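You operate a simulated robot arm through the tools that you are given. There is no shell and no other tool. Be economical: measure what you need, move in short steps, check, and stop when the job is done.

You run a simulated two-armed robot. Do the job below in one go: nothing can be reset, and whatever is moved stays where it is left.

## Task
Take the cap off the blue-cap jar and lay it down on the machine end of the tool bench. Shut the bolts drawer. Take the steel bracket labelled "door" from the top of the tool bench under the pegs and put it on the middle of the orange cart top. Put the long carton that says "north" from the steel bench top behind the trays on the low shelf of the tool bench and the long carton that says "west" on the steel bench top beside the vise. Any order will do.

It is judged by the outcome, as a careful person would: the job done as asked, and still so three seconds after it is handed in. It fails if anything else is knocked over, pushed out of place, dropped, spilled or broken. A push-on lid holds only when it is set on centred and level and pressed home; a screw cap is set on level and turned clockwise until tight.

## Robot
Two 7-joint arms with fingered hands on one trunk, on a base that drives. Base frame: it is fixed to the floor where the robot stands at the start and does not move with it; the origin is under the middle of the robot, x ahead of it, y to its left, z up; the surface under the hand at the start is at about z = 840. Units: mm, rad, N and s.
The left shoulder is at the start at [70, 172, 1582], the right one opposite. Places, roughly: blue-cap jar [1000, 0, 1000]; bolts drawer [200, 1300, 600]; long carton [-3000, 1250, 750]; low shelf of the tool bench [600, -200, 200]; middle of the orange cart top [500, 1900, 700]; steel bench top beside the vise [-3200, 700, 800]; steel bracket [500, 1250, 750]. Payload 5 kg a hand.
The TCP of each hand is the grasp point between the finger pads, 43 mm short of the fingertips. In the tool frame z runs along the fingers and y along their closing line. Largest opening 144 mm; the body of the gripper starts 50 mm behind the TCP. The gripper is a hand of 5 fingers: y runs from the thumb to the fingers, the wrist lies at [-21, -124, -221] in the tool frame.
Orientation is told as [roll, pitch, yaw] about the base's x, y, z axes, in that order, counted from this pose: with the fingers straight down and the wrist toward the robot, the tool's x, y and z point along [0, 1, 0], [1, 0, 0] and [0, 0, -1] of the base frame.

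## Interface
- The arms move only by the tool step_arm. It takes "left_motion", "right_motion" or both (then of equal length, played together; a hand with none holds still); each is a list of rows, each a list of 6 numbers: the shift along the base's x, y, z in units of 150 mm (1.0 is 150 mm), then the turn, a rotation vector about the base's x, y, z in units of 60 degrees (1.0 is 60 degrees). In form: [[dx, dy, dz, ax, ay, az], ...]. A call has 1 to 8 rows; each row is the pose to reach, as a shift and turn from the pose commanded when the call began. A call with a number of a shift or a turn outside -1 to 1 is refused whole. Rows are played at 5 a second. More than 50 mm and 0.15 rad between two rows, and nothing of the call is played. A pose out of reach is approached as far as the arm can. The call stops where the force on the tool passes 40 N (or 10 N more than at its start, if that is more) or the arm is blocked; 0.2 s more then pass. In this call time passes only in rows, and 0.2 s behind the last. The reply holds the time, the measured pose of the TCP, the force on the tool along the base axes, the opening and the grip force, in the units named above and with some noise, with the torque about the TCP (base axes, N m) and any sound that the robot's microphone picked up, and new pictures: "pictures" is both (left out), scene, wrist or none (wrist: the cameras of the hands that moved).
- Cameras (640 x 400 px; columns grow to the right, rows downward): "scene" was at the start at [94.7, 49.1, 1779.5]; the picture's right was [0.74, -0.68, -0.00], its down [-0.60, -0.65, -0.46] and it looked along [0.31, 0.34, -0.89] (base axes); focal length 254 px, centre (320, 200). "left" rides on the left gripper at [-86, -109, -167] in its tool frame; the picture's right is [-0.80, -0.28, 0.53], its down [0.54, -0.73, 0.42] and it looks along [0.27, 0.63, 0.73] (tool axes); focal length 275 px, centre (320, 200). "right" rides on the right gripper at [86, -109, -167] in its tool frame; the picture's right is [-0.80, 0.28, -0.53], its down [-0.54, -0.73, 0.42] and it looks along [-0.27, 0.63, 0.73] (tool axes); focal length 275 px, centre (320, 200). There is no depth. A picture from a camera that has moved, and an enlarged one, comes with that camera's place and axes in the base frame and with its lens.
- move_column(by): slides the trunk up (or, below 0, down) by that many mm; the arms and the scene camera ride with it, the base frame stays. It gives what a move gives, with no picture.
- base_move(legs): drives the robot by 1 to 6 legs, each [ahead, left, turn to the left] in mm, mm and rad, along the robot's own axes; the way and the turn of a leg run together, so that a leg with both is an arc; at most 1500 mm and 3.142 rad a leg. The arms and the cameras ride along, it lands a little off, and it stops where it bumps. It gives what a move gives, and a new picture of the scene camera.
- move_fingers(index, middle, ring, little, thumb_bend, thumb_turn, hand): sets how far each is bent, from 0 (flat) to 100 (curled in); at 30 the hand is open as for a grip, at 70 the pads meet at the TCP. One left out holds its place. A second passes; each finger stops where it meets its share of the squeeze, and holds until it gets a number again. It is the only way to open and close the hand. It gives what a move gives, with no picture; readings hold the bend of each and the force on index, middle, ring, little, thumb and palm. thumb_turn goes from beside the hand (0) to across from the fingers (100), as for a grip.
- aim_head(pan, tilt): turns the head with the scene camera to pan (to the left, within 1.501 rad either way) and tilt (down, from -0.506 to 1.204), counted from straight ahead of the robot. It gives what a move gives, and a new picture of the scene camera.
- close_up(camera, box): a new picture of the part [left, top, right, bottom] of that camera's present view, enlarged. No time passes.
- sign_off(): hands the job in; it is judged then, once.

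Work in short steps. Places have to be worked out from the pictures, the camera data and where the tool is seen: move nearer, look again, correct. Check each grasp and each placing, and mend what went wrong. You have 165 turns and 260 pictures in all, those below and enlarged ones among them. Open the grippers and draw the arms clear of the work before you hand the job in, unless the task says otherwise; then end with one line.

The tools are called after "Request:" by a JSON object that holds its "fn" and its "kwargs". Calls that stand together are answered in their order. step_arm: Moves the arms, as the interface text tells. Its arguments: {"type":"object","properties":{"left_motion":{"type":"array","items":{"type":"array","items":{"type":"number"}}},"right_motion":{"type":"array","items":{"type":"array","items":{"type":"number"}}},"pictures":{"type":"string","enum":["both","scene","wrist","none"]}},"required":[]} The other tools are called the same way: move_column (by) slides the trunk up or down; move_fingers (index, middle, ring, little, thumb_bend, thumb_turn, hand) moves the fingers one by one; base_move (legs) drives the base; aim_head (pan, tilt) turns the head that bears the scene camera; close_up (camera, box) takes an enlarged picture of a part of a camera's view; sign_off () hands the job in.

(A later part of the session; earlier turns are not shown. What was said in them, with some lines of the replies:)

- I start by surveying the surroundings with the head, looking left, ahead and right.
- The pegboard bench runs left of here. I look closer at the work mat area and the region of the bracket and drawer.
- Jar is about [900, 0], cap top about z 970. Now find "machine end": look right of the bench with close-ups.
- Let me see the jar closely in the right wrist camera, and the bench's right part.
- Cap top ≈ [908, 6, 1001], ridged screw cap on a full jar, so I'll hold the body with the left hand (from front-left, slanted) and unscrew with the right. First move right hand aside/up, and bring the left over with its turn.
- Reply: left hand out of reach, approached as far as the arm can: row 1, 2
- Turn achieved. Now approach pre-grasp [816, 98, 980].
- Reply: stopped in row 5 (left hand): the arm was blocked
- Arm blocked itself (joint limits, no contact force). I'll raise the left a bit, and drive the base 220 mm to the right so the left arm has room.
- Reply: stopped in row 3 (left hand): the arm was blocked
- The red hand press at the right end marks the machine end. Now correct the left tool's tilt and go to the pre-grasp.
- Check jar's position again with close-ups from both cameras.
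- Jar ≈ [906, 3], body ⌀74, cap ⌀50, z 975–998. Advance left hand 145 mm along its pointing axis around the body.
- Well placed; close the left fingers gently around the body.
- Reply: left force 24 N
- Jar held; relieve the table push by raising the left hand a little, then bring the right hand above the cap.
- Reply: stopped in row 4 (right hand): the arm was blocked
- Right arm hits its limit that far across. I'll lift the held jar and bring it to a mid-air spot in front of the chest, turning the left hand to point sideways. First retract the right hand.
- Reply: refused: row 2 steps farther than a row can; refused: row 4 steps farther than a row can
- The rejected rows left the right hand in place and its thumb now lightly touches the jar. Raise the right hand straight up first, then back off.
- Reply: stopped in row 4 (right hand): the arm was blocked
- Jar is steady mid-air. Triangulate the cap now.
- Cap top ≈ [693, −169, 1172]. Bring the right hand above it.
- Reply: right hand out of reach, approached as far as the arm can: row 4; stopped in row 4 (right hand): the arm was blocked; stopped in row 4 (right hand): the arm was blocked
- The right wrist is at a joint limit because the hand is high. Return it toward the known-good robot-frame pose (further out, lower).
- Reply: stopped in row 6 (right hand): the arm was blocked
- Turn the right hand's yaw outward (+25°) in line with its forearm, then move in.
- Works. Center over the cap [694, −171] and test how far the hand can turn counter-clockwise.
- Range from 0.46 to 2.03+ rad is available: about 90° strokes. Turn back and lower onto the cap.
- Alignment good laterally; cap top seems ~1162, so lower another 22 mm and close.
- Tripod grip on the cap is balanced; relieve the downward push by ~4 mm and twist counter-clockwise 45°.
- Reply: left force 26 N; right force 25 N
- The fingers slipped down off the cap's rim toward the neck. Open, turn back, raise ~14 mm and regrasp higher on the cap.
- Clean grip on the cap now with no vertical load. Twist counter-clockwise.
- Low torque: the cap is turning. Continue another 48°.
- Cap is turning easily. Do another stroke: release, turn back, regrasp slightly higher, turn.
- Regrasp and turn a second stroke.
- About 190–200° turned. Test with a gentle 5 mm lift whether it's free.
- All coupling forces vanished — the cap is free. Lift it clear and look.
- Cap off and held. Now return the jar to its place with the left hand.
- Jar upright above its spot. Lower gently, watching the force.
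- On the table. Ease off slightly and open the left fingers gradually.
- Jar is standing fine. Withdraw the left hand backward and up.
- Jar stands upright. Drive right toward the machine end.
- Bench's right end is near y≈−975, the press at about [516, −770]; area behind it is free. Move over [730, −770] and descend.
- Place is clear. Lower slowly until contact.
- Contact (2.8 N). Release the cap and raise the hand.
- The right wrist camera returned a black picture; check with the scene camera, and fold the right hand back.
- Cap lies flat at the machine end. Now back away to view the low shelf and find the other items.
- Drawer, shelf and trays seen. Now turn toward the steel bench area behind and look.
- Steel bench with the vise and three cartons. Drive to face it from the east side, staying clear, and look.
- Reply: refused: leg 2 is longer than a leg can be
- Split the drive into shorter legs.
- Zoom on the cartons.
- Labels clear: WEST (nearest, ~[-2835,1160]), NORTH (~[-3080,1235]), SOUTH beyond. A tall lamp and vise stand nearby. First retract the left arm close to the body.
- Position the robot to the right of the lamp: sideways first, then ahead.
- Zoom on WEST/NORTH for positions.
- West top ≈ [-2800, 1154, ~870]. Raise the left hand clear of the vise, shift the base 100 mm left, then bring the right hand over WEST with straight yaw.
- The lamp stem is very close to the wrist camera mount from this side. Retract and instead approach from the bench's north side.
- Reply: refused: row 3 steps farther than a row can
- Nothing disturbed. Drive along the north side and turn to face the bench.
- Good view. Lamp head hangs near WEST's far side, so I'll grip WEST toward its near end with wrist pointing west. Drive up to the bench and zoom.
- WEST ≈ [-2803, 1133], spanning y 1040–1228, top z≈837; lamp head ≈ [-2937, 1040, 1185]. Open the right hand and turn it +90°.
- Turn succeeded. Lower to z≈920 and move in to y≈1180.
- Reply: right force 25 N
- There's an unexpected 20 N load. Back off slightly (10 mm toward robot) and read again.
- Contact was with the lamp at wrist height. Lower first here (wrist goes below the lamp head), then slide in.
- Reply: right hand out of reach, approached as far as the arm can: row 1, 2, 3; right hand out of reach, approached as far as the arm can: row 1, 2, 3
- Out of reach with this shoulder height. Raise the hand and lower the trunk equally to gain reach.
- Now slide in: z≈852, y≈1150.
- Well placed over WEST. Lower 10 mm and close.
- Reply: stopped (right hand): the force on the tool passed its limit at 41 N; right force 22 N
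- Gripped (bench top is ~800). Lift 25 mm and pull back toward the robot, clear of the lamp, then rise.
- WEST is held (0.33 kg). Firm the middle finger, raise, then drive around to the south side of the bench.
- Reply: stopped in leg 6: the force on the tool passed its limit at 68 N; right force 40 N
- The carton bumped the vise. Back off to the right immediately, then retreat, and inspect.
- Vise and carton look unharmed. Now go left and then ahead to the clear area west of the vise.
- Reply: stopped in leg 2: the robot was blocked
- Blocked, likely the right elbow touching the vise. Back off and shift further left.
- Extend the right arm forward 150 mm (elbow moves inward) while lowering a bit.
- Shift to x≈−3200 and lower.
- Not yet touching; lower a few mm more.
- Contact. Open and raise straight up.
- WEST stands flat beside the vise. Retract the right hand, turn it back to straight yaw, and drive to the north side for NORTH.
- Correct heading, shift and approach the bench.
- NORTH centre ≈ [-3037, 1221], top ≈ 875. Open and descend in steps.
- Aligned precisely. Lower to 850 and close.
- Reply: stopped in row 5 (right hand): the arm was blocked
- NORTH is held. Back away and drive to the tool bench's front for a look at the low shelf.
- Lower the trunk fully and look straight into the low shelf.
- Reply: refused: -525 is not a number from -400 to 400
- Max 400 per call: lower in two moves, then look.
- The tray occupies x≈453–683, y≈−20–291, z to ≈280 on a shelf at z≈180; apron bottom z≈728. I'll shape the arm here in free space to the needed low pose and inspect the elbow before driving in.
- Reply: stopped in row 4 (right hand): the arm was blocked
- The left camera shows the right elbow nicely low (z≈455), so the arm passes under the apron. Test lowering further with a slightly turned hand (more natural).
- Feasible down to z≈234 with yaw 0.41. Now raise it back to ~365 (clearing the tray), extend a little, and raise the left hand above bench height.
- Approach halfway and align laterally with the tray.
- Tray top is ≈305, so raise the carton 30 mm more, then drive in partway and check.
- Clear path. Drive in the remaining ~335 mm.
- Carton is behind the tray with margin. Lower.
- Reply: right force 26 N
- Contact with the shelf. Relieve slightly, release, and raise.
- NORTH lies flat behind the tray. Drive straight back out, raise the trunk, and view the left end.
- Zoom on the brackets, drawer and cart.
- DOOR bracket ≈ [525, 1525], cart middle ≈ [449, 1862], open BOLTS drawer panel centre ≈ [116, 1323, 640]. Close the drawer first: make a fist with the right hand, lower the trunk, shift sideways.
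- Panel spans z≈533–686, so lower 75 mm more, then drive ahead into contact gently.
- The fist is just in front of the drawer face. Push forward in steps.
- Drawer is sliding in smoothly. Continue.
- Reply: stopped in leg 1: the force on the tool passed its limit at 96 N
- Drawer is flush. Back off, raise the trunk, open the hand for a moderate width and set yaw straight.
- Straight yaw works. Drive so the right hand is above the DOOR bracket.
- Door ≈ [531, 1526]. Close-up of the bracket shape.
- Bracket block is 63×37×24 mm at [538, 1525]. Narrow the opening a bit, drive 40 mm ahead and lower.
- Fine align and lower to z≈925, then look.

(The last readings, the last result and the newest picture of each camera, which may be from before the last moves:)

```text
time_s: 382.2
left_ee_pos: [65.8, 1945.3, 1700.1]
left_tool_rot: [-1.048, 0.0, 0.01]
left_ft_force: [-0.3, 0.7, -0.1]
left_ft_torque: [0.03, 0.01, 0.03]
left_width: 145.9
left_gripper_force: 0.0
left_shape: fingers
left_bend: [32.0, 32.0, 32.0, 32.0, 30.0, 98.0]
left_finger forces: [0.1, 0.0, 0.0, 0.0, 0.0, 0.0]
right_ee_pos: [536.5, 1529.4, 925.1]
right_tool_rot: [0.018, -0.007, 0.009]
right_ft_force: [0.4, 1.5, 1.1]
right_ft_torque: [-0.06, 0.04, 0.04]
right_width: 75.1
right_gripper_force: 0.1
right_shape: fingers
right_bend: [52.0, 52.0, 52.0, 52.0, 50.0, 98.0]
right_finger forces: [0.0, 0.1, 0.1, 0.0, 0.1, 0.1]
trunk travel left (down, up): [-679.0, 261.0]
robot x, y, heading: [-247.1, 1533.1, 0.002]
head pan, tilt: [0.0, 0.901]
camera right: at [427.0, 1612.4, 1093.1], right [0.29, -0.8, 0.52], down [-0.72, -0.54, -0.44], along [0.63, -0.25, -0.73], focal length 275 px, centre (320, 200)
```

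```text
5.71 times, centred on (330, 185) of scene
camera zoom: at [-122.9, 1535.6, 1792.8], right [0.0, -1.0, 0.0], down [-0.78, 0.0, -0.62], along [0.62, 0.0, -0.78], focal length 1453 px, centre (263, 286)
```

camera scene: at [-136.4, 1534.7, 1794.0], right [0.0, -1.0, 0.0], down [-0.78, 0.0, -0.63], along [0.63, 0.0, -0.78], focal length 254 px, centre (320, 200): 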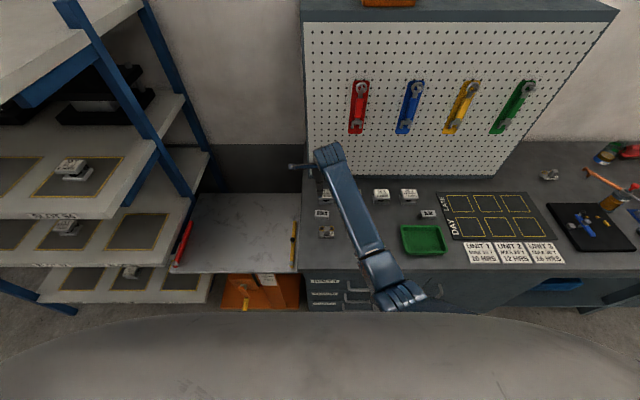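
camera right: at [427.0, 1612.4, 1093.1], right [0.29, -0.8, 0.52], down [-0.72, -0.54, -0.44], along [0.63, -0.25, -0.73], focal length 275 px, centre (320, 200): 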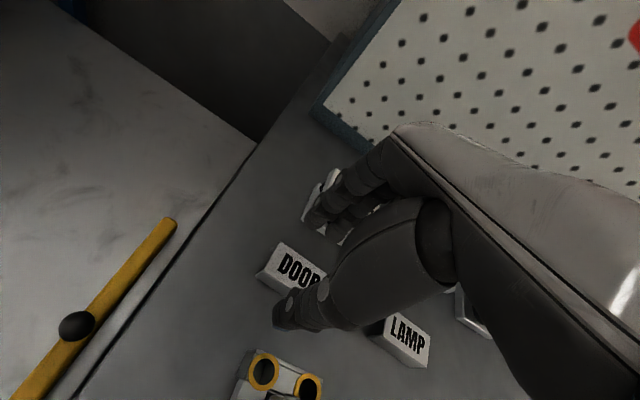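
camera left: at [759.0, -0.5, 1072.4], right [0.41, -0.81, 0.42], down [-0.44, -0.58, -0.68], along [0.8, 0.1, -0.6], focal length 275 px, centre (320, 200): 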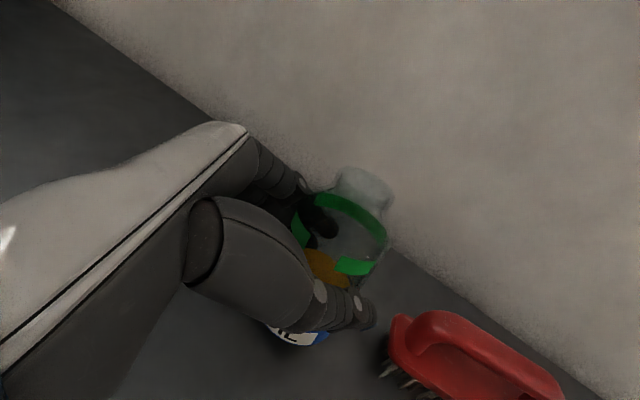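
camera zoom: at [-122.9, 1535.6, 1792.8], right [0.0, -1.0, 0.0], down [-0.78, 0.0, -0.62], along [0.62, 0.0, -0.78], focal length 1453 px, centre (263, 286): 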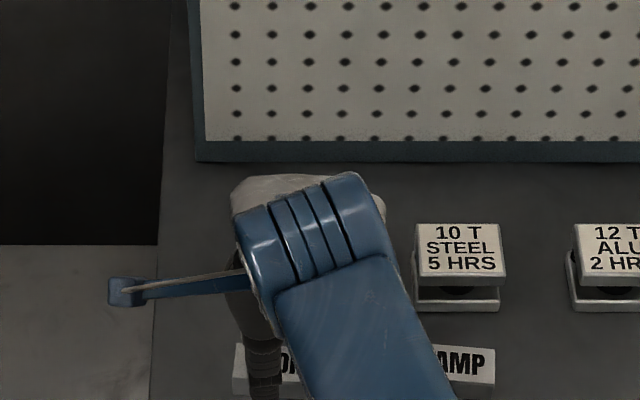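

Aligned. Lower to ≈893 and close gently.

Request:
{"fn": "step_arm", "kwargs": {"right_motion": [[-0.015, -0.01, -0.08, 0, 0, 0], [-0.015, -0.01, -0.15, 0, 0, 0], [-0.015, -0.01, -0.21, 0, 0, 0]], "pictures": "none"}}

Request:
{"fn": "move_fingers", "kwargs": {"hand": "right", "index": 68, "middle": 68, "ring": 68, "little": 68, "thumb_bend": 68}}

Request:
{"fn": "close_up", "kwargs": {"camera": "right", "box": [200, 180, 400, 380]}}

```text
time_s: 383.0
left_ee_pos: [67.1, 1946.3, 1698.9]
left_tool_rot: [-1.048, 0.002, 0.009]
left_ft_force: [0.1, 0.3, -0.1]
left_ft_torque: [0.0, 0.02, -0.05]
left_width: 145.9
left_gripper_force: 0.1
left_shape: fingers
left_bend: [32.0, 32.0, 32.0, 32.0, 30.0, 98.0]
left_finger forces: [0.1, 0.0, 0.1, 0.0, 0.0, 0.0]
right_ee_pos: [535.0, 1521.7, 889.9]
right_tool_rot: [0.01, -0.004, 0.007]
right_ft_force: [-0.3, -0.7, -0.5]
right_ft_torque: [-0.02, 0.05, -0.01]
right_width: 75.1
right_gripper_force: 0.5
right_shape: fingers
right_bend: [52.0, 53.0, 52.0, 52.0, 50.0, 98.0]
right_finger forces: [0.0, 0.9, 0.0, 0.0, 0.0, 0.1]
trunk travel left (down, up): [-679.0, 261.0]
robot x, y, heading: [-247.8, 1531.0, 0.001]
head pan, tilt: [0.0, 0.901]
```

```text
time_s: 384.0
left_ee_pos: [64.3, 1944.5, 1699.4]
left_tool_rot: [-1.046, -0.001, 0.009]
left_ft_force: [0.5, -0.4, 0.2]
left_ft_torque: [0.0, 0.02, 0.01]
left_width: 145.9
left_gripper_force: 0.1
left_shape: fingers
left_bend: [32.0, 32.0, 32.0, 32.0, 30.0, 98.0]
left_finger forces: [0.1, 0.0, 0.0, 0.1, 0.0, 0.1]
right_ee_pos: [534.4, 1524.5, 892.4]
right_tool_rot: [0.011, -0.007, 0.005]
right_ft_force: [0.6, 0.4, -0.1]
right_ft_torque: [-0.04, -0.01, 0.01]
right_width: 36.3
right_gripper_force: 9.9
right_shape: fingers
right_bend: [63.0, 65.0, 68.0, 68.0, 61.0, 99.0]
right_finger forces: [6.1, 4.2, 0.0, 0.1, 10.2, 0.1]
trunk travel left (down, up): [-679.0, 261.0]
robot x, y, heading: [-246.8, 1535.0, 0.003]
head pan, tilt: [0.0, 0.901]
```

```text
2.00 times, centred on (300, 280) of right
camera zoom: at [425.1, 1606.1, 1060.0], right [0.29, -0.8, 0.53], down [-0.72, -0.54, -0.43], along [0.63, -0.26, -0.73], focal length 551 px, centre (360, 40)
```

zoom: 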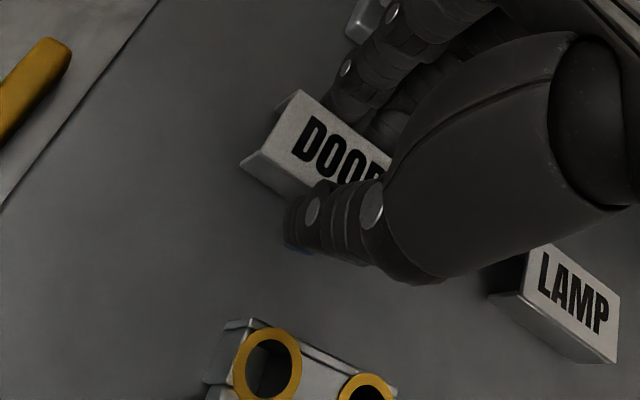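

Gripped at 36 mm. Tighten and lift.

Request:
{"fn": "move_fingers", "kwargs": {"hand": "right", "index": 72, "middle": 72, "thumb_bend": 74}}

Request:
{"fn": "step_arm", "kwargs": {"right_motion": [[0, 0, 0.08, 0, 0, 0], [0, 0, 0.25, 0, 0, 0], [0, 0, 0.5, 0, 0, 0], [0, 0, 0.75, 0, 0, 0], [0, 0, 0.95, 0, 0, 0]], "pictures": "both"}}

Request:
{"fn": "close_up", "kwargs": {"camera": "right", "box": [200, 180, 400, 380]}}

```text
time_s: 385.0
left_ee_pos: [65.6, 1945.2, 1699.1]
left_tool_rot: [-1.047, 0.0, 0.007]
left_ft_force: [0.1, 0.1, 0.9]
left_ft_torque: [0.0, 0.0, -0.04]
left_width: 145.7
left_gripper_force: 0.2
left_shape: fingers
left_bend: [32.0, 32.0, 32.0, 32.0, 30.0, 98.0]
left_finger forces: [0.0, 0.1, 0.0, 0.0, 0.0, 0.1]
right_ee_pos: [534.8, 1522.6, 892.3]
right_tool_rot: [0.012, -0.007, 0.004]
right_ft_force: [-0.1, 0.5, -0.6]
right_ft_torque: [-0.02, -0.01, 0.02]
right_width: 35.5
right_gripper_force: 22.6
right_shape: fingers
right_bend: [62.0, 66.0, 68.0, 68.0, 62.0, 99.0]
right_finger forces: [12.5, 9.5, 0.1, 0.1, 22.2, 0.0]
trunk travel left (down, up): [-679.0, 261.0]
robot x, y, heading: [-246.7, 1532.0, 0.004]
head pan, tilt: [0.0, 0.901]
```

```text
time_s: 386.4
left_ee_pos: [65.4, 1944.8, 1700.0]
left_tool_rot: [-1.047, 0.001, 0.009]
left_ft_force: [0.8, -0.8, 0.7]
left_ft_torque: [0.06, -0.02, 0.0]
left_width: 146.1
left_gripper_force: 0.1
left_shape: fingers
left_bend: [32.0, 32.0, 32.0, 32.0, 30.0, 98.0]
left_finger forces: [0.1, 0.1, 0.0, 0.0, 0.0, 0.0]
right_ee_pos: [536.6, 1477.2, 1018.1]
right_tool_rot: [-0.051, -0.003, -0.014]
right_ft_force: [0.4, 0.1, -1.0]
right_ft_torque: [0.01, 0.0, -0.03]
right_width: 35.3
right_gripper_force: 22.1
right_shape: fingers
right_bend: [62.0, 66.0, 68.0, 68.0, 62.0, 99.0]
right_finger forces: [12.6, 9.3, 0.0, 0.0, 21.9, 0.1]
trunk travel left (down, up): [-679.0, 261.0]
robot x, y, heading: [-253.1, 1534.7, 0.001]
head pan, tilt: [0.0, 0.901]
stopped in row 5 (right hand): the arm was blocked; the commanded pose is now the measured one
camera scene: at [-121.9, 1535.4, 1792.7], right [0.0, -1.0, 0.0], down [-0.78, 0.0, -0.62], along [0.62, 0.0, -0.78], focal length 254 px, centre (320, 200)
camera right: at [429.2, 1573.0, 1181.7], right [0.27, -0.77, 0.57], down [-0.73, -0.55, -0.4], along [0.62, -0.31, -0.72], focal length 275 px, centre (320, 200)
```

scene: 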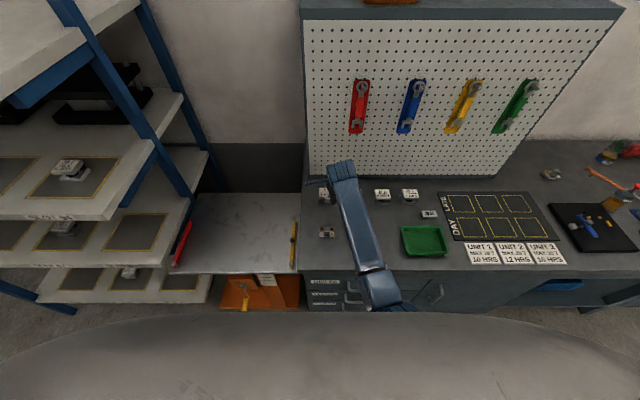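
right: 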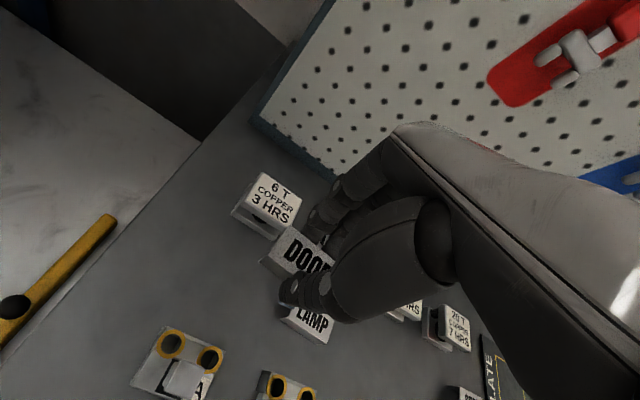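

```text
2.00 times, centred on (300, 280) of right
camera zoom: at [429.2, 1573.0, 1181.7], right [0.27, -0.77, 0.57], down [-0.73, -0.55, -0.4], along [0.62, -0.31, -0.72], focal length 551 px, centre (360, 40)
```

zoom: 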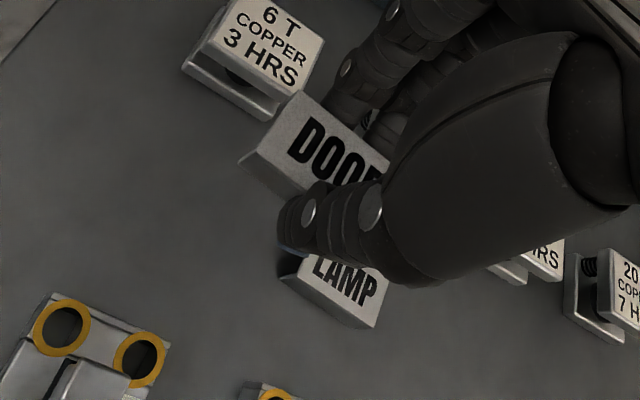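

DOOR bracket lifted; neighbours undisturbed. Drive back a bit and left to put it over the cart middle.

Request:
{"fn": "base_move", "kwargs": {"legs": [[-90, 0, 0], [0, 380, 0]]}}

Request:
{"fn": "step_arm", "kwargs": {"right_motion": [[0, 0, 0, 0.02, 0, 0.1], [0, 0, 0, 0.05, 0, 0.2], [0, 0, 0, 0.05, 0, 0.3], [0, 0, 0, 0.05, 0, 0.4]], "pictures": "both"}}

```text
time_s: 389.5
left_ee_pos: [-24.7, 2323.1, 1699.8]
left_tool_rot: [-1.045, 0.0, 0.006]
left_ft_force: [-0.5, 0.1, -0.1]
left_ft_torque: [0.02, 0.02, -0.01]
left_width: 145.9
left_gripper_force: 0.0
left_shape: fingers
left_bend: [32.0, 32.0, 32.0, 32.0, 30.0, 98.0]
left_finger forces: [0.1, 0.1, 0.1, 0.1, 0.0, 0.0]
right_ee_pos: [447.0, 1856.2, 1017.8]
right_tool_rot: [-0.049, -0.001, -0.012]
right_ft_force: [0.1, -0.3, -0.8]
right_ft_torque: [0.07, 0.01, 0.04]
right_width: 35.4
right_gripper_force: 21.7
right_shape: fingers
right_bend: [62.0, 66.0, 68.0, 68.0, 62.0, 99.0]
right_finger forces: [12.4, 9.4, 0.0, 0.0, 22.0, 0.0]
trunk travel left (down, up): [-679.0, 261.0]
robot x, y, heading: [-339.5, 1914.2, 0.002]
head pan, tilt: [0.0, 0.901]
camera scene: at [-211.2, 1913.3, 1792.7], right [0.0, -1.0, 0.0], down [-0.78, 0.0, -0.62], along [0.62, 0.0, -0.78], focal length 254 px, centre (320, 200)
```

scene: 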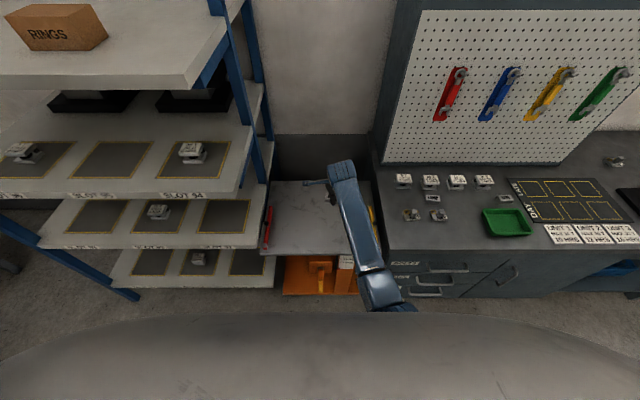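

```text
time_s: 390.5
left_ee_pos: [-22.9, 2326.8, 1698.4]
left_tool_rot: [-1.047, -0.001, 0.009]
left_ft_force: [0.7, 0.1, -0.1]
left_ft_torque: [0.0, -0.02, -0.02]
left_width: 146.1
left_gripper_force: 0.1
left_shape: fingers
left_bend: [32.0, 32.0, 32.0, 32.0, 30.0, 98.0]
left_finger forces: [0.1, 0.0, 0.0, 0.0, 0.0, 0.1]
right_ee_pos: [446.1, 1857.9, 1017.9]
right_tool_rot: [0.001, -0.011, 0.407]
right_ft_force: [-0.3, 0.6, -0.8]
right_ft_torque: [0.01, -0.03, 0.03]
right_width: 35.4
right_gripper_force: 21.8
right_shape: fingers
right_bend: [62.0, 66.0, 68.0, 68.0, 62.0, 99.0]
right_finger forces: [12.5, 9.4, 0.0, 0.1, 22.0, 0.1]
trunk travel left (down, up): [-679.0, 261.0]
robot x, y, heading: [-340.3, 1914.9, 0.006]
head pan, tilt: [0.0, 0.901]
camera scene: at [-211.4, 1916.7, 1792.6], right [0.0, -1.0, 0.0], down [-0.78, 0.0, -0.62], along [0.62, 0.0, -0.78], focal length 254 px, centre (320, 200)
camera right: at [310.4, 1894.5, 1185.2], right [0.57, -0.62, 0.54], down [-0.45, -0.78, -0.43], along [0.69, 0.01, -0.72], focal length 275 px, centre (320, 200)
```

scene: 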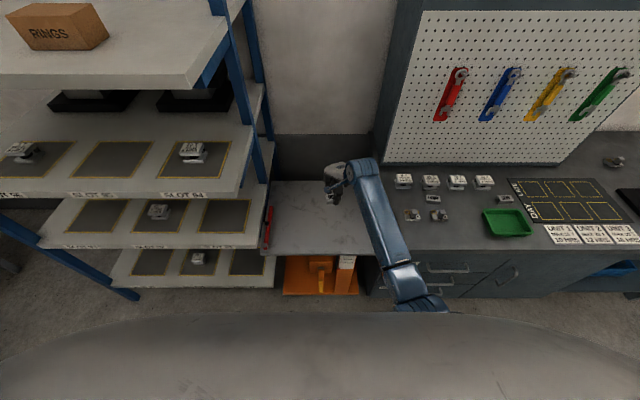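
right: 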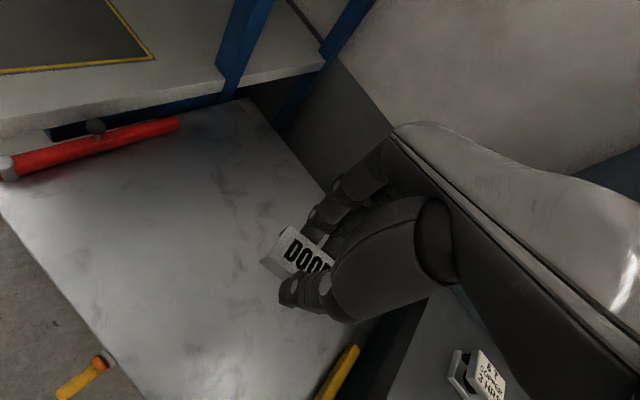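

Cart top: x≈300–735, y≈1622–2170, z≈752; middle ≈ [515, 1896]. Shift the base there and lower the trunk 150.

Request:
{"fn": "base_move", "kwargs": {"legs": [[70, 38, 0]]}}

Request:
{"fn": "move_column", "kwargs": {"by": -150}}

Request:
{"fn": "step_arm", "kwargs": {"right_motion": [[0, 0, -0.1, 0, 0, 0], [0, 0, -0.2, 0, 0, 0], [0, 0, -0.26, 0, 0, 0]], "pictures": "both"}}

Request:
{"fn": "close_up", "kwargs": {"camera": "scene", "box": [250, 130, 410, 250]}}

```text
time_s: 391.6
left_ee_pos: [34.5, 2356.1, 1703.3]
left_tool_rot: [-1.043, -0.007, 0.008]
left_ft_force: [-2.8, -0.6, 0.5]
left_ft_torque: [0.08, -0.05, 0.19]
left_width: 146.1
left_gripper_force: 0.1
left_shape: fingers
left_bend: [32.0, 32.0, 32.0, 32.0, 30.0, 98.0]
left_finger forces: [0.0, 0.0, 0.1, 0.0, 0.0, 0.1]
right_ee_pos: [506.8, 1889.6, 1023.1]
right_tool_rot: [0.002, -0.017, 0.403]
right_ft_force: [-0.8, -1.1, 0.3]
right_ft_torque: [0.03, -0.1, -0.01]
right_width: 35.4
right_gripper_force: 22.2
right_shape: fingers
right_bend: [62.0, 66.0, 68.0, 68.0, 62.0, 99.0]
right_finger forces: [12.5, 9.4, 0.0, 0.0, 21.8, 0.1]
trunk travel left (down, up): [-679.0, 261.0]
robot x, y, heading: [-272.8, 1952.0, 0.0]
head pan, tilt: [0.0, 0.901]
camera scene: at [-155.2, 1946.9, 1793.7], right [0.0, -1.0, 0.0], down [-0.78, 0.0, -0.63], along [0.63, 0.0, -0.78], focal length 254 px, centre (320, 200)
```

scene: 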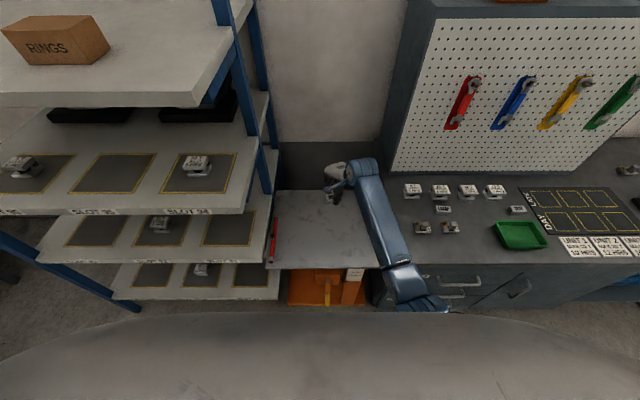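

```text
time_s: 393.3
left_ee_pos: [42.8, 2361.6, 1550.5]
left_tool_rot: [-1.046, 0.002, 0.007]
left_ft_force: [-0.3, -0.8, 0.5]
left_ft_torque: [0.01, -0.04, 0.04]
left_width: 145.8
left_gripper_force: 0.1
left_shape: fingers
left_bend: [32.0, 32.0, 32.0, 32.0, 30.0, 98.0]
left_finger forces: [0.0, 0.0, 0.0, 0.1, 0.0, 0.1]
right_ee_pos: [512.5, 1892.5, 868.1]
right_tool_rot: [0.001, -0.013, 0.403]
right_ft_force: [-0.2, 0.2, 0.2]
right_ft_torque: [0.04, 0.02, 0.0]
right_width: 35.1
right_gripper_force: 21.7
right_shape: fingers
right_bend: [62.0, 66.0, 68.0, 68.0, 62.0, 99.0]
right_finger forces: [12.6, 9.4, 0.1, 0.0, 21.9, 0.0]
trunk travel left (down, up): [-529.0, 411.0]
robot x, y, heading: [-272.0, 1951.3, 0.002]
head pan, tilt: [0.0, 0.901]
```

```text
time_s: 394.1
left_ee_pos: [44.2, 2362.2, 1548.3]
left_tool_rot: [-1.046, -0.001, 0.008]
left_ft_force: [-0.5, 0.8, -0.8]
left_ft_torque: [-0.01, 0.03, 0.03]
left_width: 145.9
left_gripper_force: 0.1
left_shape: fingers
left_bend: [32.0, 32.0, 32.0, 32.0, 30.0, 98.0]
left_finger forces: [0.0, 0.0, 0.0, 0.0, 0.0, 0.0]
right_ee_pos: [512.6, 1892.6, 829.2]
right_tool_rot: [0.0, -0.01, 0.402]
right_ft_force: [0.3, 0.9, -0.7]
right_ft_torque: [-0.01, 0.0, -0.04]
right_width: 35.1
right_gripper_force: 21.9
right_shape: fingers
right_bend: [62.0, 66.0, 68.0, 68.0, 62.0, 99.0]
right_finger forces: [12.5, 9.5, 0.1, 0.0, 21.9, 0.0]
trunk travel left (down, up): [-529.0, 411.0]
robot x, y, heading: [-271.8, 1950.7, 0.0]
head pan, tilt: [0.0, 0.901]
camera scene: at [-144.3, 1953.5, 1642.7], right [0.0, -1.0, 0.0], down [-0.78, 0.0, -0.62], along [0.62, 0.0, -0.78], focal length 254 px, centre (320, 200)
camera right: at [377.8, 1928.9, 995.6], right [0.57, -0.62, 0.54], down [-0.45, -0.78, -0.43], along [0.69, 0.0, -0.73], focal length 275 px, centre (320, 200)
```

scene: 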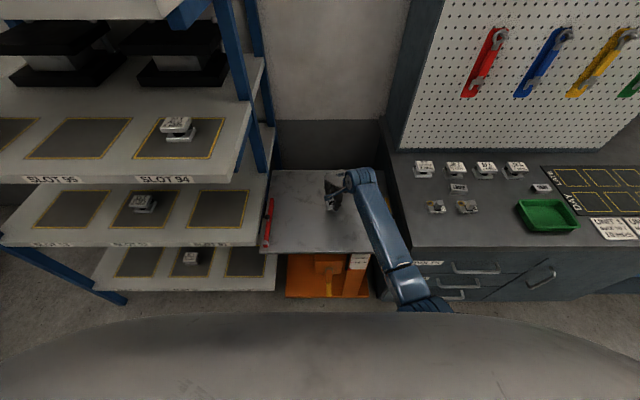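
right: 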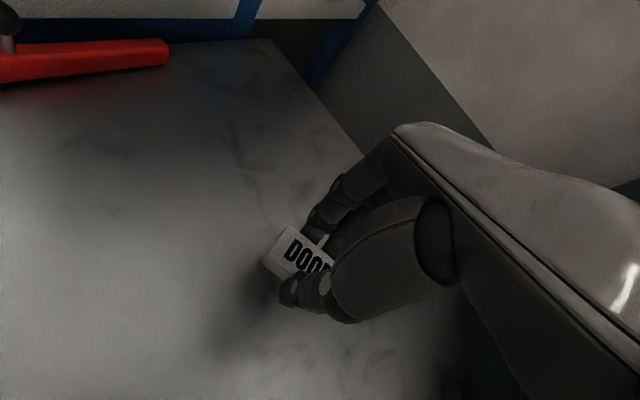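

```text
3.33 times, centred on (330, 190) of scene
camera zoom: at [-144.3, 1953.5, 1642.7], right [0.0, -1.0, 0.0], down [-0.78, 0.0, -0.62], along [0.62, 0.0, -0.78], focal length 848 px, centre (287, 233)
```

zoom: 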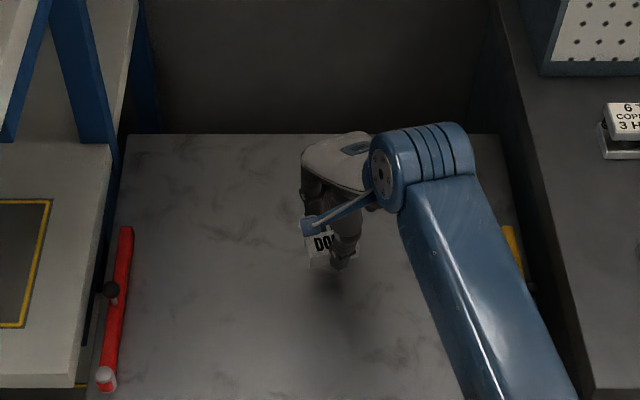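

Near the middle of the cart. Lower to contact.

Request:
{"fn": "step_arm", "kwargs": {"right_motion": [[0, 0, -0.06, 0, 0, 0], [0, 0, -0.11, 0, 0, 0]], "pictures": "none"}}

Request:
{"fn": "step_arm", "kwargs": {"right_motion": [[0, 0, -0.02, 0, 0, 0], [0, 0, -0.04, 0, 0, 0]], "pictures": "wrist"}}

```text
time_s: 394.7
left_ee_pos: [44.7, 2362.6, 1549.6]
left_tool_rot: [-1.048, 0.001, 0.007]
left_ft_force: [-0.4, -0.3, 0.1]
left_ft_torque: [0.0, 0.04, -0.02]
left_width: 145.8
left_gripper_force: 0.1
left_shape: fingers
left_bend: [32.0, 32.0, 32.0, 32.0, 30.0, 98.0]
left_finger forces: [0.0, 0.0, 0.1, 0.0, 0.0, 0.0]
right_ee_pos: [513.2, 1893.0, 812.6]
right_tool_rot: [0.002, -0.011, 0.403]
right_ft_force: [1.5, -0.1, -1.3]
right_ft_torque: [0.01, 0.02, 0.03]
right_width: 35.2
right_gripper_force: 22.5
right_shape: fingers
right_bend: [62.0, 66.0, 68.0, 68.0, 62.0, 99.0]
right_finger forces: [12.5, 9.4, 0.0, 0.0, 21.9, 0.1]
trunk travel left (down, up): [-529.0, 411.0]
robot x, y, heading: [-270.2, 1946.9, -0.0]
head pan, tilt: [0.0, 0.901]
```

```text
time_s: 395.3
left_ee_pos: [43.9, 2363.0, 1550.1]
left_tool_rot: [-1.048, 0.001, 0.006]
left_ft_force: [0.0, -0.3, 0.1]
left_ft_torque: [-0.01, 0.0, -0.01]
left_width: 146.0
left_gripper_force: 0.0
left_shape: fingers
left_bend: [32.0, 32.0, 32.0, 32.0, 30.0, 98.0]
left_finger forces: [0.0, 0.1, 0.0, 0.1, 0.1, 0.0]
right_ee_pos: [512.4, 1892.9, 807.4]
right_tool_rot: [0.0, -0.011, 0.403]
right_ft_force: [-0.8, 0.3, 0.0]
right_ft_torque: [0.0, 0.01, -0.02]
right_width: 35.3
right_gripper_force: 21.8
right_shape: fingers
right_bend: [62.0, 66.0, 68.0, 68.0, 62.0, 99.0]
right_finger forces: [12.5, 9.4, 0.0, 0.1, 22.0, 0.0]
trunk travel left (down, up): [-529.0, 411.0]
robot x, y, heading: [-273.0, 1949.5, -0.005]
head pan, tilt: [0.0, 0.901]
camera right: at [377.4, 1929.1, 973.9], right [0.57, -0.62, 0.54], down [-0.45, -0.78, -0.43], along [0.69, 0.0, -0.73], focal length 275 px, centre (320, 200)
```

right: 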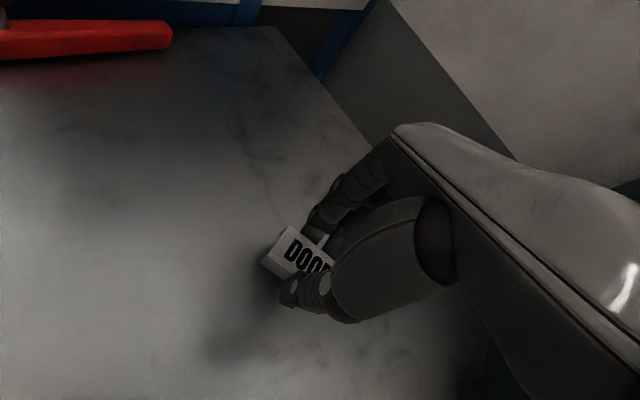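

Still in the air; continue in small calls.

Request:
{"fn": "step_arm", "kwargs": {"right_motion": [[0, 0, -0.02, 0, 0, 0], [0, 0, -0.04, 0, 0, 0]], "pictures": "none"}}

Request:
{"fn": "step_arm", "kwargs": {"right_motion": [[0, 0, -0.02, 0, 0, 0], [0, 0, -0.04, 0, 0, 0]], "pictures": "none"}}

```text
time_s: 395.9
left_ee_pos: [44.5, 2363.2, 1550.5]
left_tool_rot: [-1.047, 0.001, 0.008]
left_ft_force: [-0.4, 0.2, -0.1]
left_ft_torque: [0.01, -0.02, -0.02]
left_width: 146.0
left_gripper_force: 0.0
left_shape: fingers
left_bend: [32.0, 32.0, 32.0, 32.0, 30.0, 98.0]
left_finger forces: [0.0, 0.1, 0.1, 0.0, 0.1, 0.1]
right_ee_pos: [514.0, 1892.4, 800.4]
right_tool_rot: [0.0, -0.011, 0.402]
right_ft_force: [0.4, -0.2, -0.1]
right_ft_torque: [0.05, 0.03, -0.02]
right_width: 35.2
right_gripper_force: 22.0
right_shape: fingers
right_bend: [62.0, 66.0, 68.0, 68.0, 62.0, 99.0]
right_finger forces: [12.5, 9.3, 0.1, 0.0, 21.9, 0.0]
trunk travel left (down, up): [-529.0, 411.0]
robot x, y, heading: [-271.6, 1952.2, 0.0]
head pan, tilt: [0.0, 0.901]
```

```text
time_s: 396.5
left_ee_pos: [44.5, 2363.2, 1548.7]
left_tool_rot: [-1.049, 0.001, 0.008]
left_ft_force: [0.3, 0.0, -0.2]
left_ft_torque: [-0.01, -0.03, 0.01]
left_width: 145.7
left_gripper_force: 0.0
left_shape: fingers
left_bend: [32.0, 32.0, 32.0, 32.0, 30.0, 98.0]
left_finger forces: [0.0, 0.0, 0.1, 0.0, 0.0, 0.0]
right_ee_pos: [513.2, 1892.5, 794.2]
right_tool_rot: [0.0, -0.01, 0.403]
right_ft_force: [-0.9, 1.2, -0.2]
right_ft_torque: [0.02, 0.0, -0.01]
right_width: 35.3
right_gripper_force: 21.9
right_shape: fingers
right_bend: [62.0, 66.0, 68.0, 68.0, 62.0, 99.0]
right_finger forces: [12.6, 9.3, 0.0, 0.1, 21.9, 0.0]
trunk travel left (down, up): [-529.0, 411.0]
robot x, y, heading: [-272.7, 1952.3, -0.003]
head pan, tilt: [0.0, 0.901]
```

Request:
{"fn": "step_arm", "kwargs": {"right_motion": [[0, 0, -0.02, 0, 0, 0], [0, 0, -0.04, 0, 0, 0]], "pictures": "none"}}

Request:
{"fn": "step_arm", "kwargs": {"right_motion": [[0, 0, -0.02, 0, 0, 0], [0, 0, -0.04, 0, 0, 0]], "pictures": "wrist"}}

```text
time_s: 397.1
left_ee_pos: [42.4, 2362.5, 1550.8]
left_tool_rot: [-1.048, 0.0, 0.007]
left_ft_force: [-1.4, -0.5, -0.3]
left_ft_torque: [0.01, 0.02, 0.02]
left_width: 146.2
left_gripper_force: 0.1
left_shape: fingers
left_bend: [32.0, 32.0, 32.0, 32.0, 30.0, 98.0]
left_finger forces: [0.0, 0.0, 0.0, 0.0, 0.1, 0.0]
right_ee_pos: [513.1, 1892.0, 789.9]
right_tool_rot: [0.0, -0.014, 0.402]
right_ft_force: [-0.9, -0.6, 4.7]
right_ft_torque: [0.03, 0.17, 0.07]
right_width: 35.2
right_gripper_force: 22.4
right_shape: fingers
right_bend: [62.0, 66.0, 68.0, 68.0, 62.0, 99.0]
right_finger forces: [13.0, 9.1, 0.0, 0.0, 22.4, 0.1]
trunk travel left (down, up): [-529.0, 411.0]
robot x, y, heading: [-268.9, 1950.5, -0.001]
head pan, tilt: [0.0, 0.901]
```

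```text
time_s: 397.7
left_ee_pos: [39.5, 2362.7, 1552.4]
left_tool_rot: [-1.047, -0.001, 0.007]
left_ft_force: [0.3, -0.1, 0.7]
left_ft_torque: [0.0, -0.05, 0.03]
left_width: 146.1
left_gripper_force: 0.0
left_shape: fingers
left_bend: [32.0, 32.0, 32.0, 32.0, 30.0, 98.0]
left_finger forces: [0.0, 0.1, 0.0, 0.0, 0.1, 0.0]
right_ee_pos: [513.0, 1894.3, 787.4]
right_tool_rot: [0.0, -0.019, 0.403]
right_ft_force: [-1.9, -3.6, 29.6]
right_ft_torque: [-0.21, 0.94, 0.05]
right_width: 35.1
right_gripper_force: 28.5
right_shape: fingers
right_bend: [62.0, 66.0, 68.0, 68.0, 63.0, 99.0]
right_finger forces: [13.3, 10.0, 0.1, 0.0, 34.4, 0.1]
trunk travel left (down, up): [-529.0, 411.0]
robot x, y, heading: [-270.8, 1948.8, -0.001]
head pan, tilt: [0.0, 0.901]
camera right: at [376.7, 1929.3, 953.3], right [0.56, -0.62, 0.54], down [-0.45, -0.78, -0.44], along [0.69, 0.0, -0.72], focal length 275 px, centre (320, 200)
```

right: 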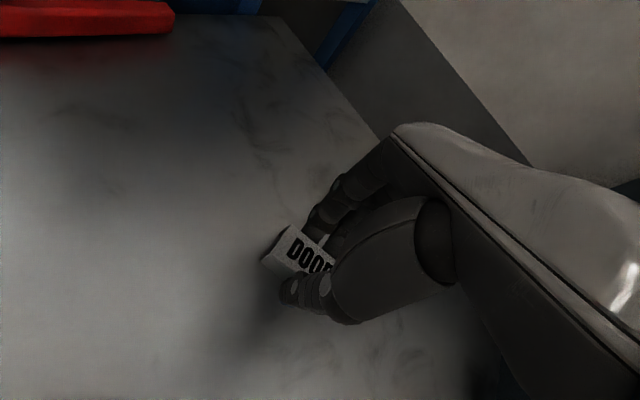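

Touching at z≈789. Relieve 4 mm, release, and rise.

Request:
{"fn": "step_arm", "kwargs": {"right_motion": [[0, 0, 0.025, 0, 0, 0]], "pictures": "none"}}

Request:
{"fn": "move_fingers", "kwargs": {"hand": "right", "index": 50, "middle": 50, "ring": 50, "little": 50, "thumb_bend": 48}}

Request:
{"fn": "step_arm", "kwargs": {"right_motion": [[0, 0, 0.1, 0, 0, 0], [0, 0, 0.3, 0, 0, 0], [0, 0, 0.55, 0, 0, 0], [0, 0, 0.8, 0, 0, 0], [0, 0, 1, 0, 0, 0]], "pictures": "both"}}

Request:
{"fn": "close_up", "kwargs": {"camera": "scene", "box": [250, 130, 410, 270]}}

```text
time_s: 398.1
left_ee_pos: [42.4, 2362.2, 1550.3]
left_tool_rot: [-1.047, 0.002, 0.007]
left_ft_force: [0.9, 0.3, -0.2]
left_ft_torque: [-0.03, 0.0, -0.01]
left_width: 145.8
left_gripper_force: 0.0
left_shape: fingers
left_bend: [32.0, 32.0, 32.0, 32.0, 30.0, 98.0]
left_finger forces: [0.0, 0.0, 0.0, 0.0, 0.1, 0.0]
right_ee_pos: [513.0, 1892.3, 786.1]
right_tool_rot: [0.001, -0.012, 0.403]
right_ft_force: [2.7, -2.4, 17.5]
right_ft_torque: [-0.13, 0.33, 0.02]
right_width: 35.2
right_gripper_force: 24.7
right_shape: fingers
right_bend: [61.0, 66.0, 68.0, 68.0, 64.0, 99.0]
right_finger forces: [14.3, 11.0, 0.0, 0.1, 24.2, 0.1]
trunk travel left (down, up): [-529.0, 411.0]
robot x, y, heading: [-271.3, 1950.1, -0.002]
head pan, tilt: [0.0, 0.901]
```

```text
time_s: 399.1
left_ee_pos: [41.8, 2362.6, 1549.2]
left_tool_rot: [-1.049, -0.003, 0.007]
left_ft_force: [-0.6, -0.6, -0.2]
left_ft_torque: [0.0, -0.01, 0.0]
left_width: 146.1
left_gripper_force: 0.0
left_shape: fingers
left_bend: [32.0, 32.0, 32.0, 32.0, 30.0, 98.0]
left_finger forces: [0.0, 0.0, 0.0, 0.0, 0.0, 0.0]
right_ee_pos: [511.2, 1893.8, 787.9]
right_tool_rot: [0.001, -0.013, 0.403]
right_ft_force: [-3.5, 0.9, 12.5]
right_ft_torque: [0.21, -0.32, 0.06]
right_width: 81.4
right_gripper_force: 6.4
right_shape: fingers
right_bend: [50.0, 52.0, 50.0, 50.0, 48.0, 98.0]
right_finger forces: [4.0, 8.4, 0.0, 0.0, 0.0, 0.0]
trunk travel left (down, up): [-529.0, 411.0]
robot x, y, heading: [-269.8, 1952.6, -0.0]
head pan, tilt: [0.0, 0.901]
```

```text
time_s: 400.3
left_ee_pos: [43.4, 2362.5, 1549.8]
left_tool_rot: [-1.045, 0.0, 0.005]
left_ft_force: [-0.3, 0.4, 0.0]
left_ft_torque: [0.02, -0.04, -0.02]
left_width: 146.0
left_gripper_force: 0.0
left_shape: fingers
left_bend: [32.0, 32.0, 32.0, 32.0, 30.0, 98.0]
left_finger forces: [0.1, 0.1, 0.0, 0.0, 0.0, 0.0]
right_ee_pos: [511.3, 1891.6, 934.8]
right_tool_rot: [0.001, -0.008, 0.404]
right_ft_force: [-0.5, 0.2, -0.5]
right_ft_torque: [0.02, -0.02, -0.01]
right_width: 81.8
right_gripper_force: 0.0
right_shape: fingers
right_bend: [50.0, 50.0, 50.0, 50.0, 48.0, 98.0]
right_finger forces: [0.0, 0.0, 0.0, 0.0, 0.0, 0.0]
trunk travel left (down, up): [-529.0, 411.0]
robot x, y, heading: [-273.0, 1952.3, -0.001]
head pan, tilt: [0.0, 0.901]
camera scene: at [-145.2, 1953.3, 1642.7], right [0.0, -1.0, 0.0], down [-0.78, 0.0, -0.62], along [0.62, 0.0, -0.78], focal length 254 px, centre (320, 200)
camera right: at [375.7, 1929.1, 1101.9], right [0.57, -0.62, 0.54], down [-0.45, -0.78, -0.43], along [0.69, 0.0, -0.73], focal length 275 px, centre (320, 200)
```

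scene: 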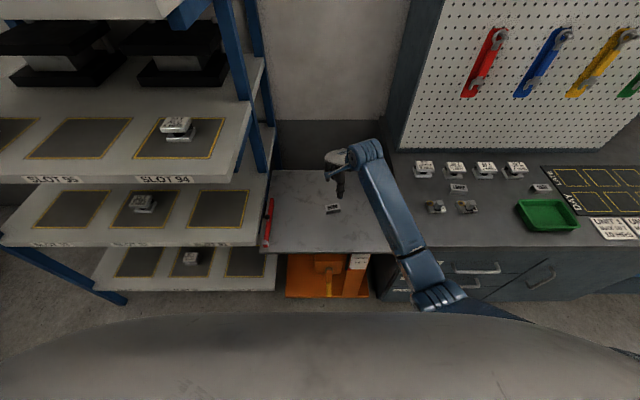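
right: 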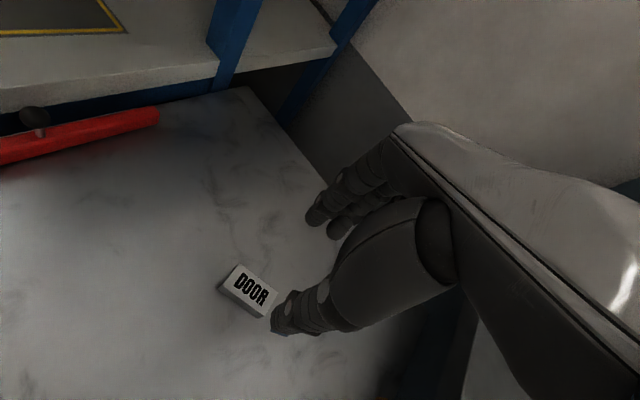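

```text
2.86 times, centred on (330, 200) of scene
camera zoom: at [-145.2, 1953.3, 1642.7], right [0.0, -1.0, 0.0], down [-0.78, 0.0, -0.62], along [0.62, 0.0, -0.78], focal length 726 px, centre (291, 200)
```

zoom: 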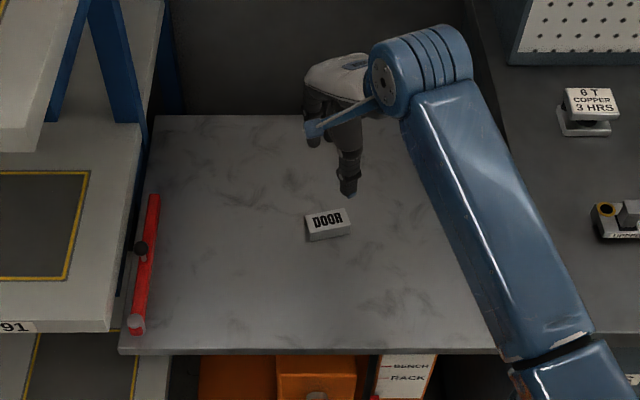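

Bracket sits flat at the cart's middle. Withdraw, open the right hand, and do a final look at the tool bench.

Request:
{"fn": "base_move", "kwargs": {"legs": [[-700, 0, 0], [0, -1000, 0]]}}

Request:
{"fn": "move_fingers", "kwargs": {"hand": "right", "index": 30, "middle": 30, "ring": 30, "little": 30, "thumb_bend": 30}}

Request:
{"fn": "aim_head", "kwargs": {"pan": 0.0, "tilt": 0.5}}

Request:
{"fn": "close_up", "kwargs": {"camera": "scene", "box": [320, 100, 640, 300]}}

Request:
{"fn": "close_up", "kwargs": {"camera": "scene", "box": [40, 100, 360, 300]}}

```text
time_s: 409.1
left_ee_pos: [-661.6, 1360.8, 1549.8]
left_tool_rot: [-1.048, 0.0, 0.03]
left_ft_force: [0.1, 1.1, 0.6]
left_ft_torque: [-0.03, -0.03, 0.0]
left_width: 146.1
left_gripper_force: 0.0
left_shape: fingers
left_bend: [32.0, 32.0, 32.0, 32.0, 30.0, 98.0]
left_finger forces: [0.0, 0.0, 0.0, 0.0, 0.0, 0.1]
right_ee_pos: [-183.0, 901.9, 934.0]
right_tool_rot: [0.0, -0.009, 0.424]
right_ft_force: [0.3, -0.4, -0.4]
right_ft_torque: [-0.01, -0.01, -0.03]
right_width: 81.9
right_gripper_force: 0.0
right_shape: fingers
right_bend: [50.0, 50.0, 50.0, 50.0, 48.0, 98.0]
right_finger forces: [0.0, 0.0, 0.0, 0.1, 0.0, 0.1]
trunk travel left (down, up): [-529.0, 411.0]
robot x, y, heading: [-968.6, 939.6, 0.025]
head pan, tilt: [0.0, 0.901]
camera scene: at [-840.0, 947.1, 1642.7], right [0.02, -1.0, 0.0], down [-0.78, -0.02, -0.62], along [0.62, 0.01, -0.78], focal length 254 px, centre (320, 200)
```

scene: 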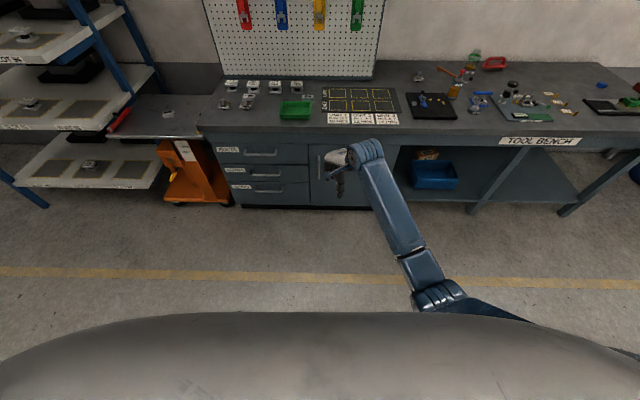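

```text
time_s: 410.1
left_ee_pos: [-661.5, 1362.3, 1548.7]
left_tool_rot: [-1.046, 0.001, 0.032]
left_ft_force: [-0.9, -1.3, -0.3]
left_ft_torque: [-0.04, -0.02, 0.01]
left_width: 146.0
left_gripper_force: 0.1
left_shape: fingers
left_bend: [32.0, 32.0, 32.0, 32.0, 30.0, 98.0]
left_finger forces: [0.0, 0.0, 0.0, 0.1, 0.1, 0.0]
right_ee_pos: [-183.2, 901.0, 935.0]
right_tool_rot: [0.0, -0.01, 0.428]
right_ft_force: [0.4, 0.1, 0.5]
right_ft_torque: [-0.02, -0.02, 0.02]
right_width: 149.4
right_gripper_force: 0.1
right_shape: fingers
right_bend: [30.0, 30.0, 30.0, 30.0, 30.0, 96.0]
right_finger forces: [0.1, 0.0, 0.1, 0.0, 0.0, 0.0]
trunk travel left (down, up): [-529.0, 411.0]
robot x, y, heading: [-964.9, 940.0, 0.021]
head pan, tilt: [0.0, 0.901]
```

```text
time_s: 410.9
left_ee_pos: [-660.6, 1359.7, 1549.3]
left_tool_rot: [-1.047, 0.0, 0.029]
left_ft_force: [0.6, -0.2, 0.9]
left_ft_torque: [0.02, 0.0, 0.02]
left_width: 146.0
left_gripper_force: 0.0
left_shape: fingers
left_bend: [32.0, 32.0, 32.0, 32.0, 30.0, 98.0]
left_finger forces: [0.0, 0.1, 0.0, 0.1, 0.1, 0.0]
right_ee_pos: [-183.3, 900.6, 936.3]
right_tool_rot: [0.001, -0.01, 0.428]
right_ft_force: [0.5, -0.3, -0.1]
right_ft_torque: [0.02, -0.03, -0.03]
right_width: 149.5
right_gripper_force: 0.0
right_shape: fingers
right_bend: [30.0, 30.0, 30.0, 30.0, 30.0, 96.0]
right_finger forces: [0.0, 0.0, 0.0, 0.0, 0.0, 0.1]
trunk travel left (down, up): [-529.0, 411.0]
robot x, y, heading: [-963.2, 945.9, 0.017]
head pan, tilt: [0.0, 0.499]
camera scene: at [-824.6, 946.8, 1676.5], right [0.02, -1.0, 0.0], down [-0.48, -0.01, -0.88], along [0.88, 0.02, -0.48], focal length 254 px, centre (320, 200)
```

scene: 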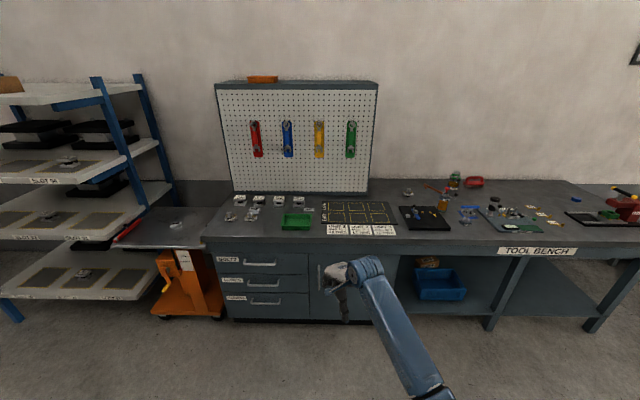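

```text
2.00 times, centred on (480, 200) of scene
camera zoom: at [-824.6, 946.8, 1676.5], right [0.02, -1.0, 0.0], down [-0.48, -0.01, -0.88], along [0.88, 0.02, -0.48], focal length 509 px, centre (0, 200)
```

zoom: 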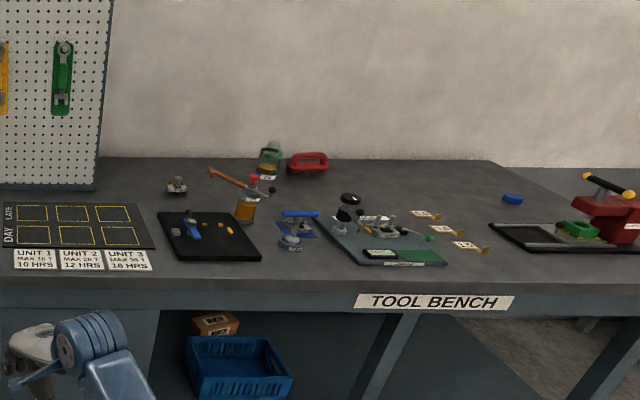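

```text
2.00 times, centred on (200, 200) of scene
camera zoom: at [-824.6, 946.8, 1676.5], right [0.02, -1.0, 0.0], down [-0.48, -0.01, -0.88], along [0.88, 0.02, -0.48], focal length 509 px, centre (560, 200)
```

zoom: 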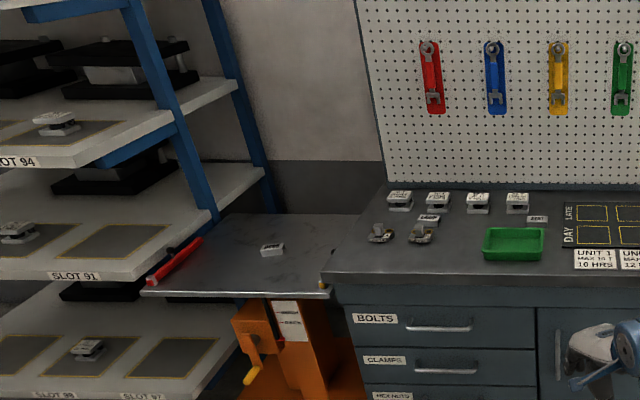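

Everything looks right; one last close check of the small parts near where the bracket was.

Request:
{"fn": "close_up", "kwargs": {"camera": "scene", "box": [210, 185, 322, 255]}}

```text
5.71 times, centred on (266, 220) of scene
camera zoom: at [-824.6, 946.8, 1676.5], right [0.02, -1.0, 0.0], down [-0.48, -0.01, -0.88], along [0.88, 0.02, -0.48], focal length 1453 px, centre (629, 86)
```

zoom: 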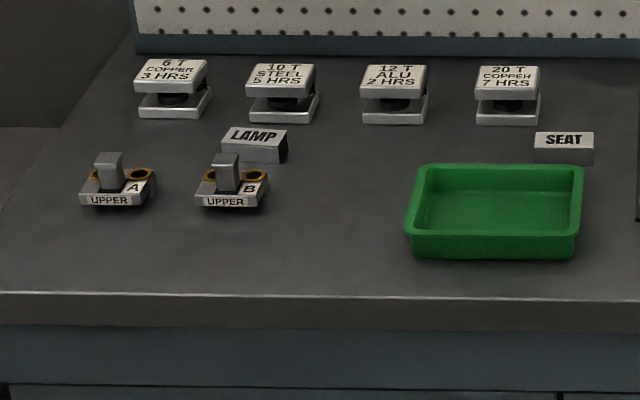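

All neighbours are in place, hands are open and clear, so I hand in.

Request:
{"fn": "sign_off", "kwargs": {}}

```text
The job is handed in.
```

All five parts are done: the jar cap lies at the machine end of the tool bench, the bolts drawer is shut, "door" is on the middle of the orange cart, "north" is behind the tray on the low shelf, and "west" is beside the vise; on the way the right hand pressed the lamp (about 25 N) and the "west" carton bumped the vise (68 N), and neither looked moved afterwards.
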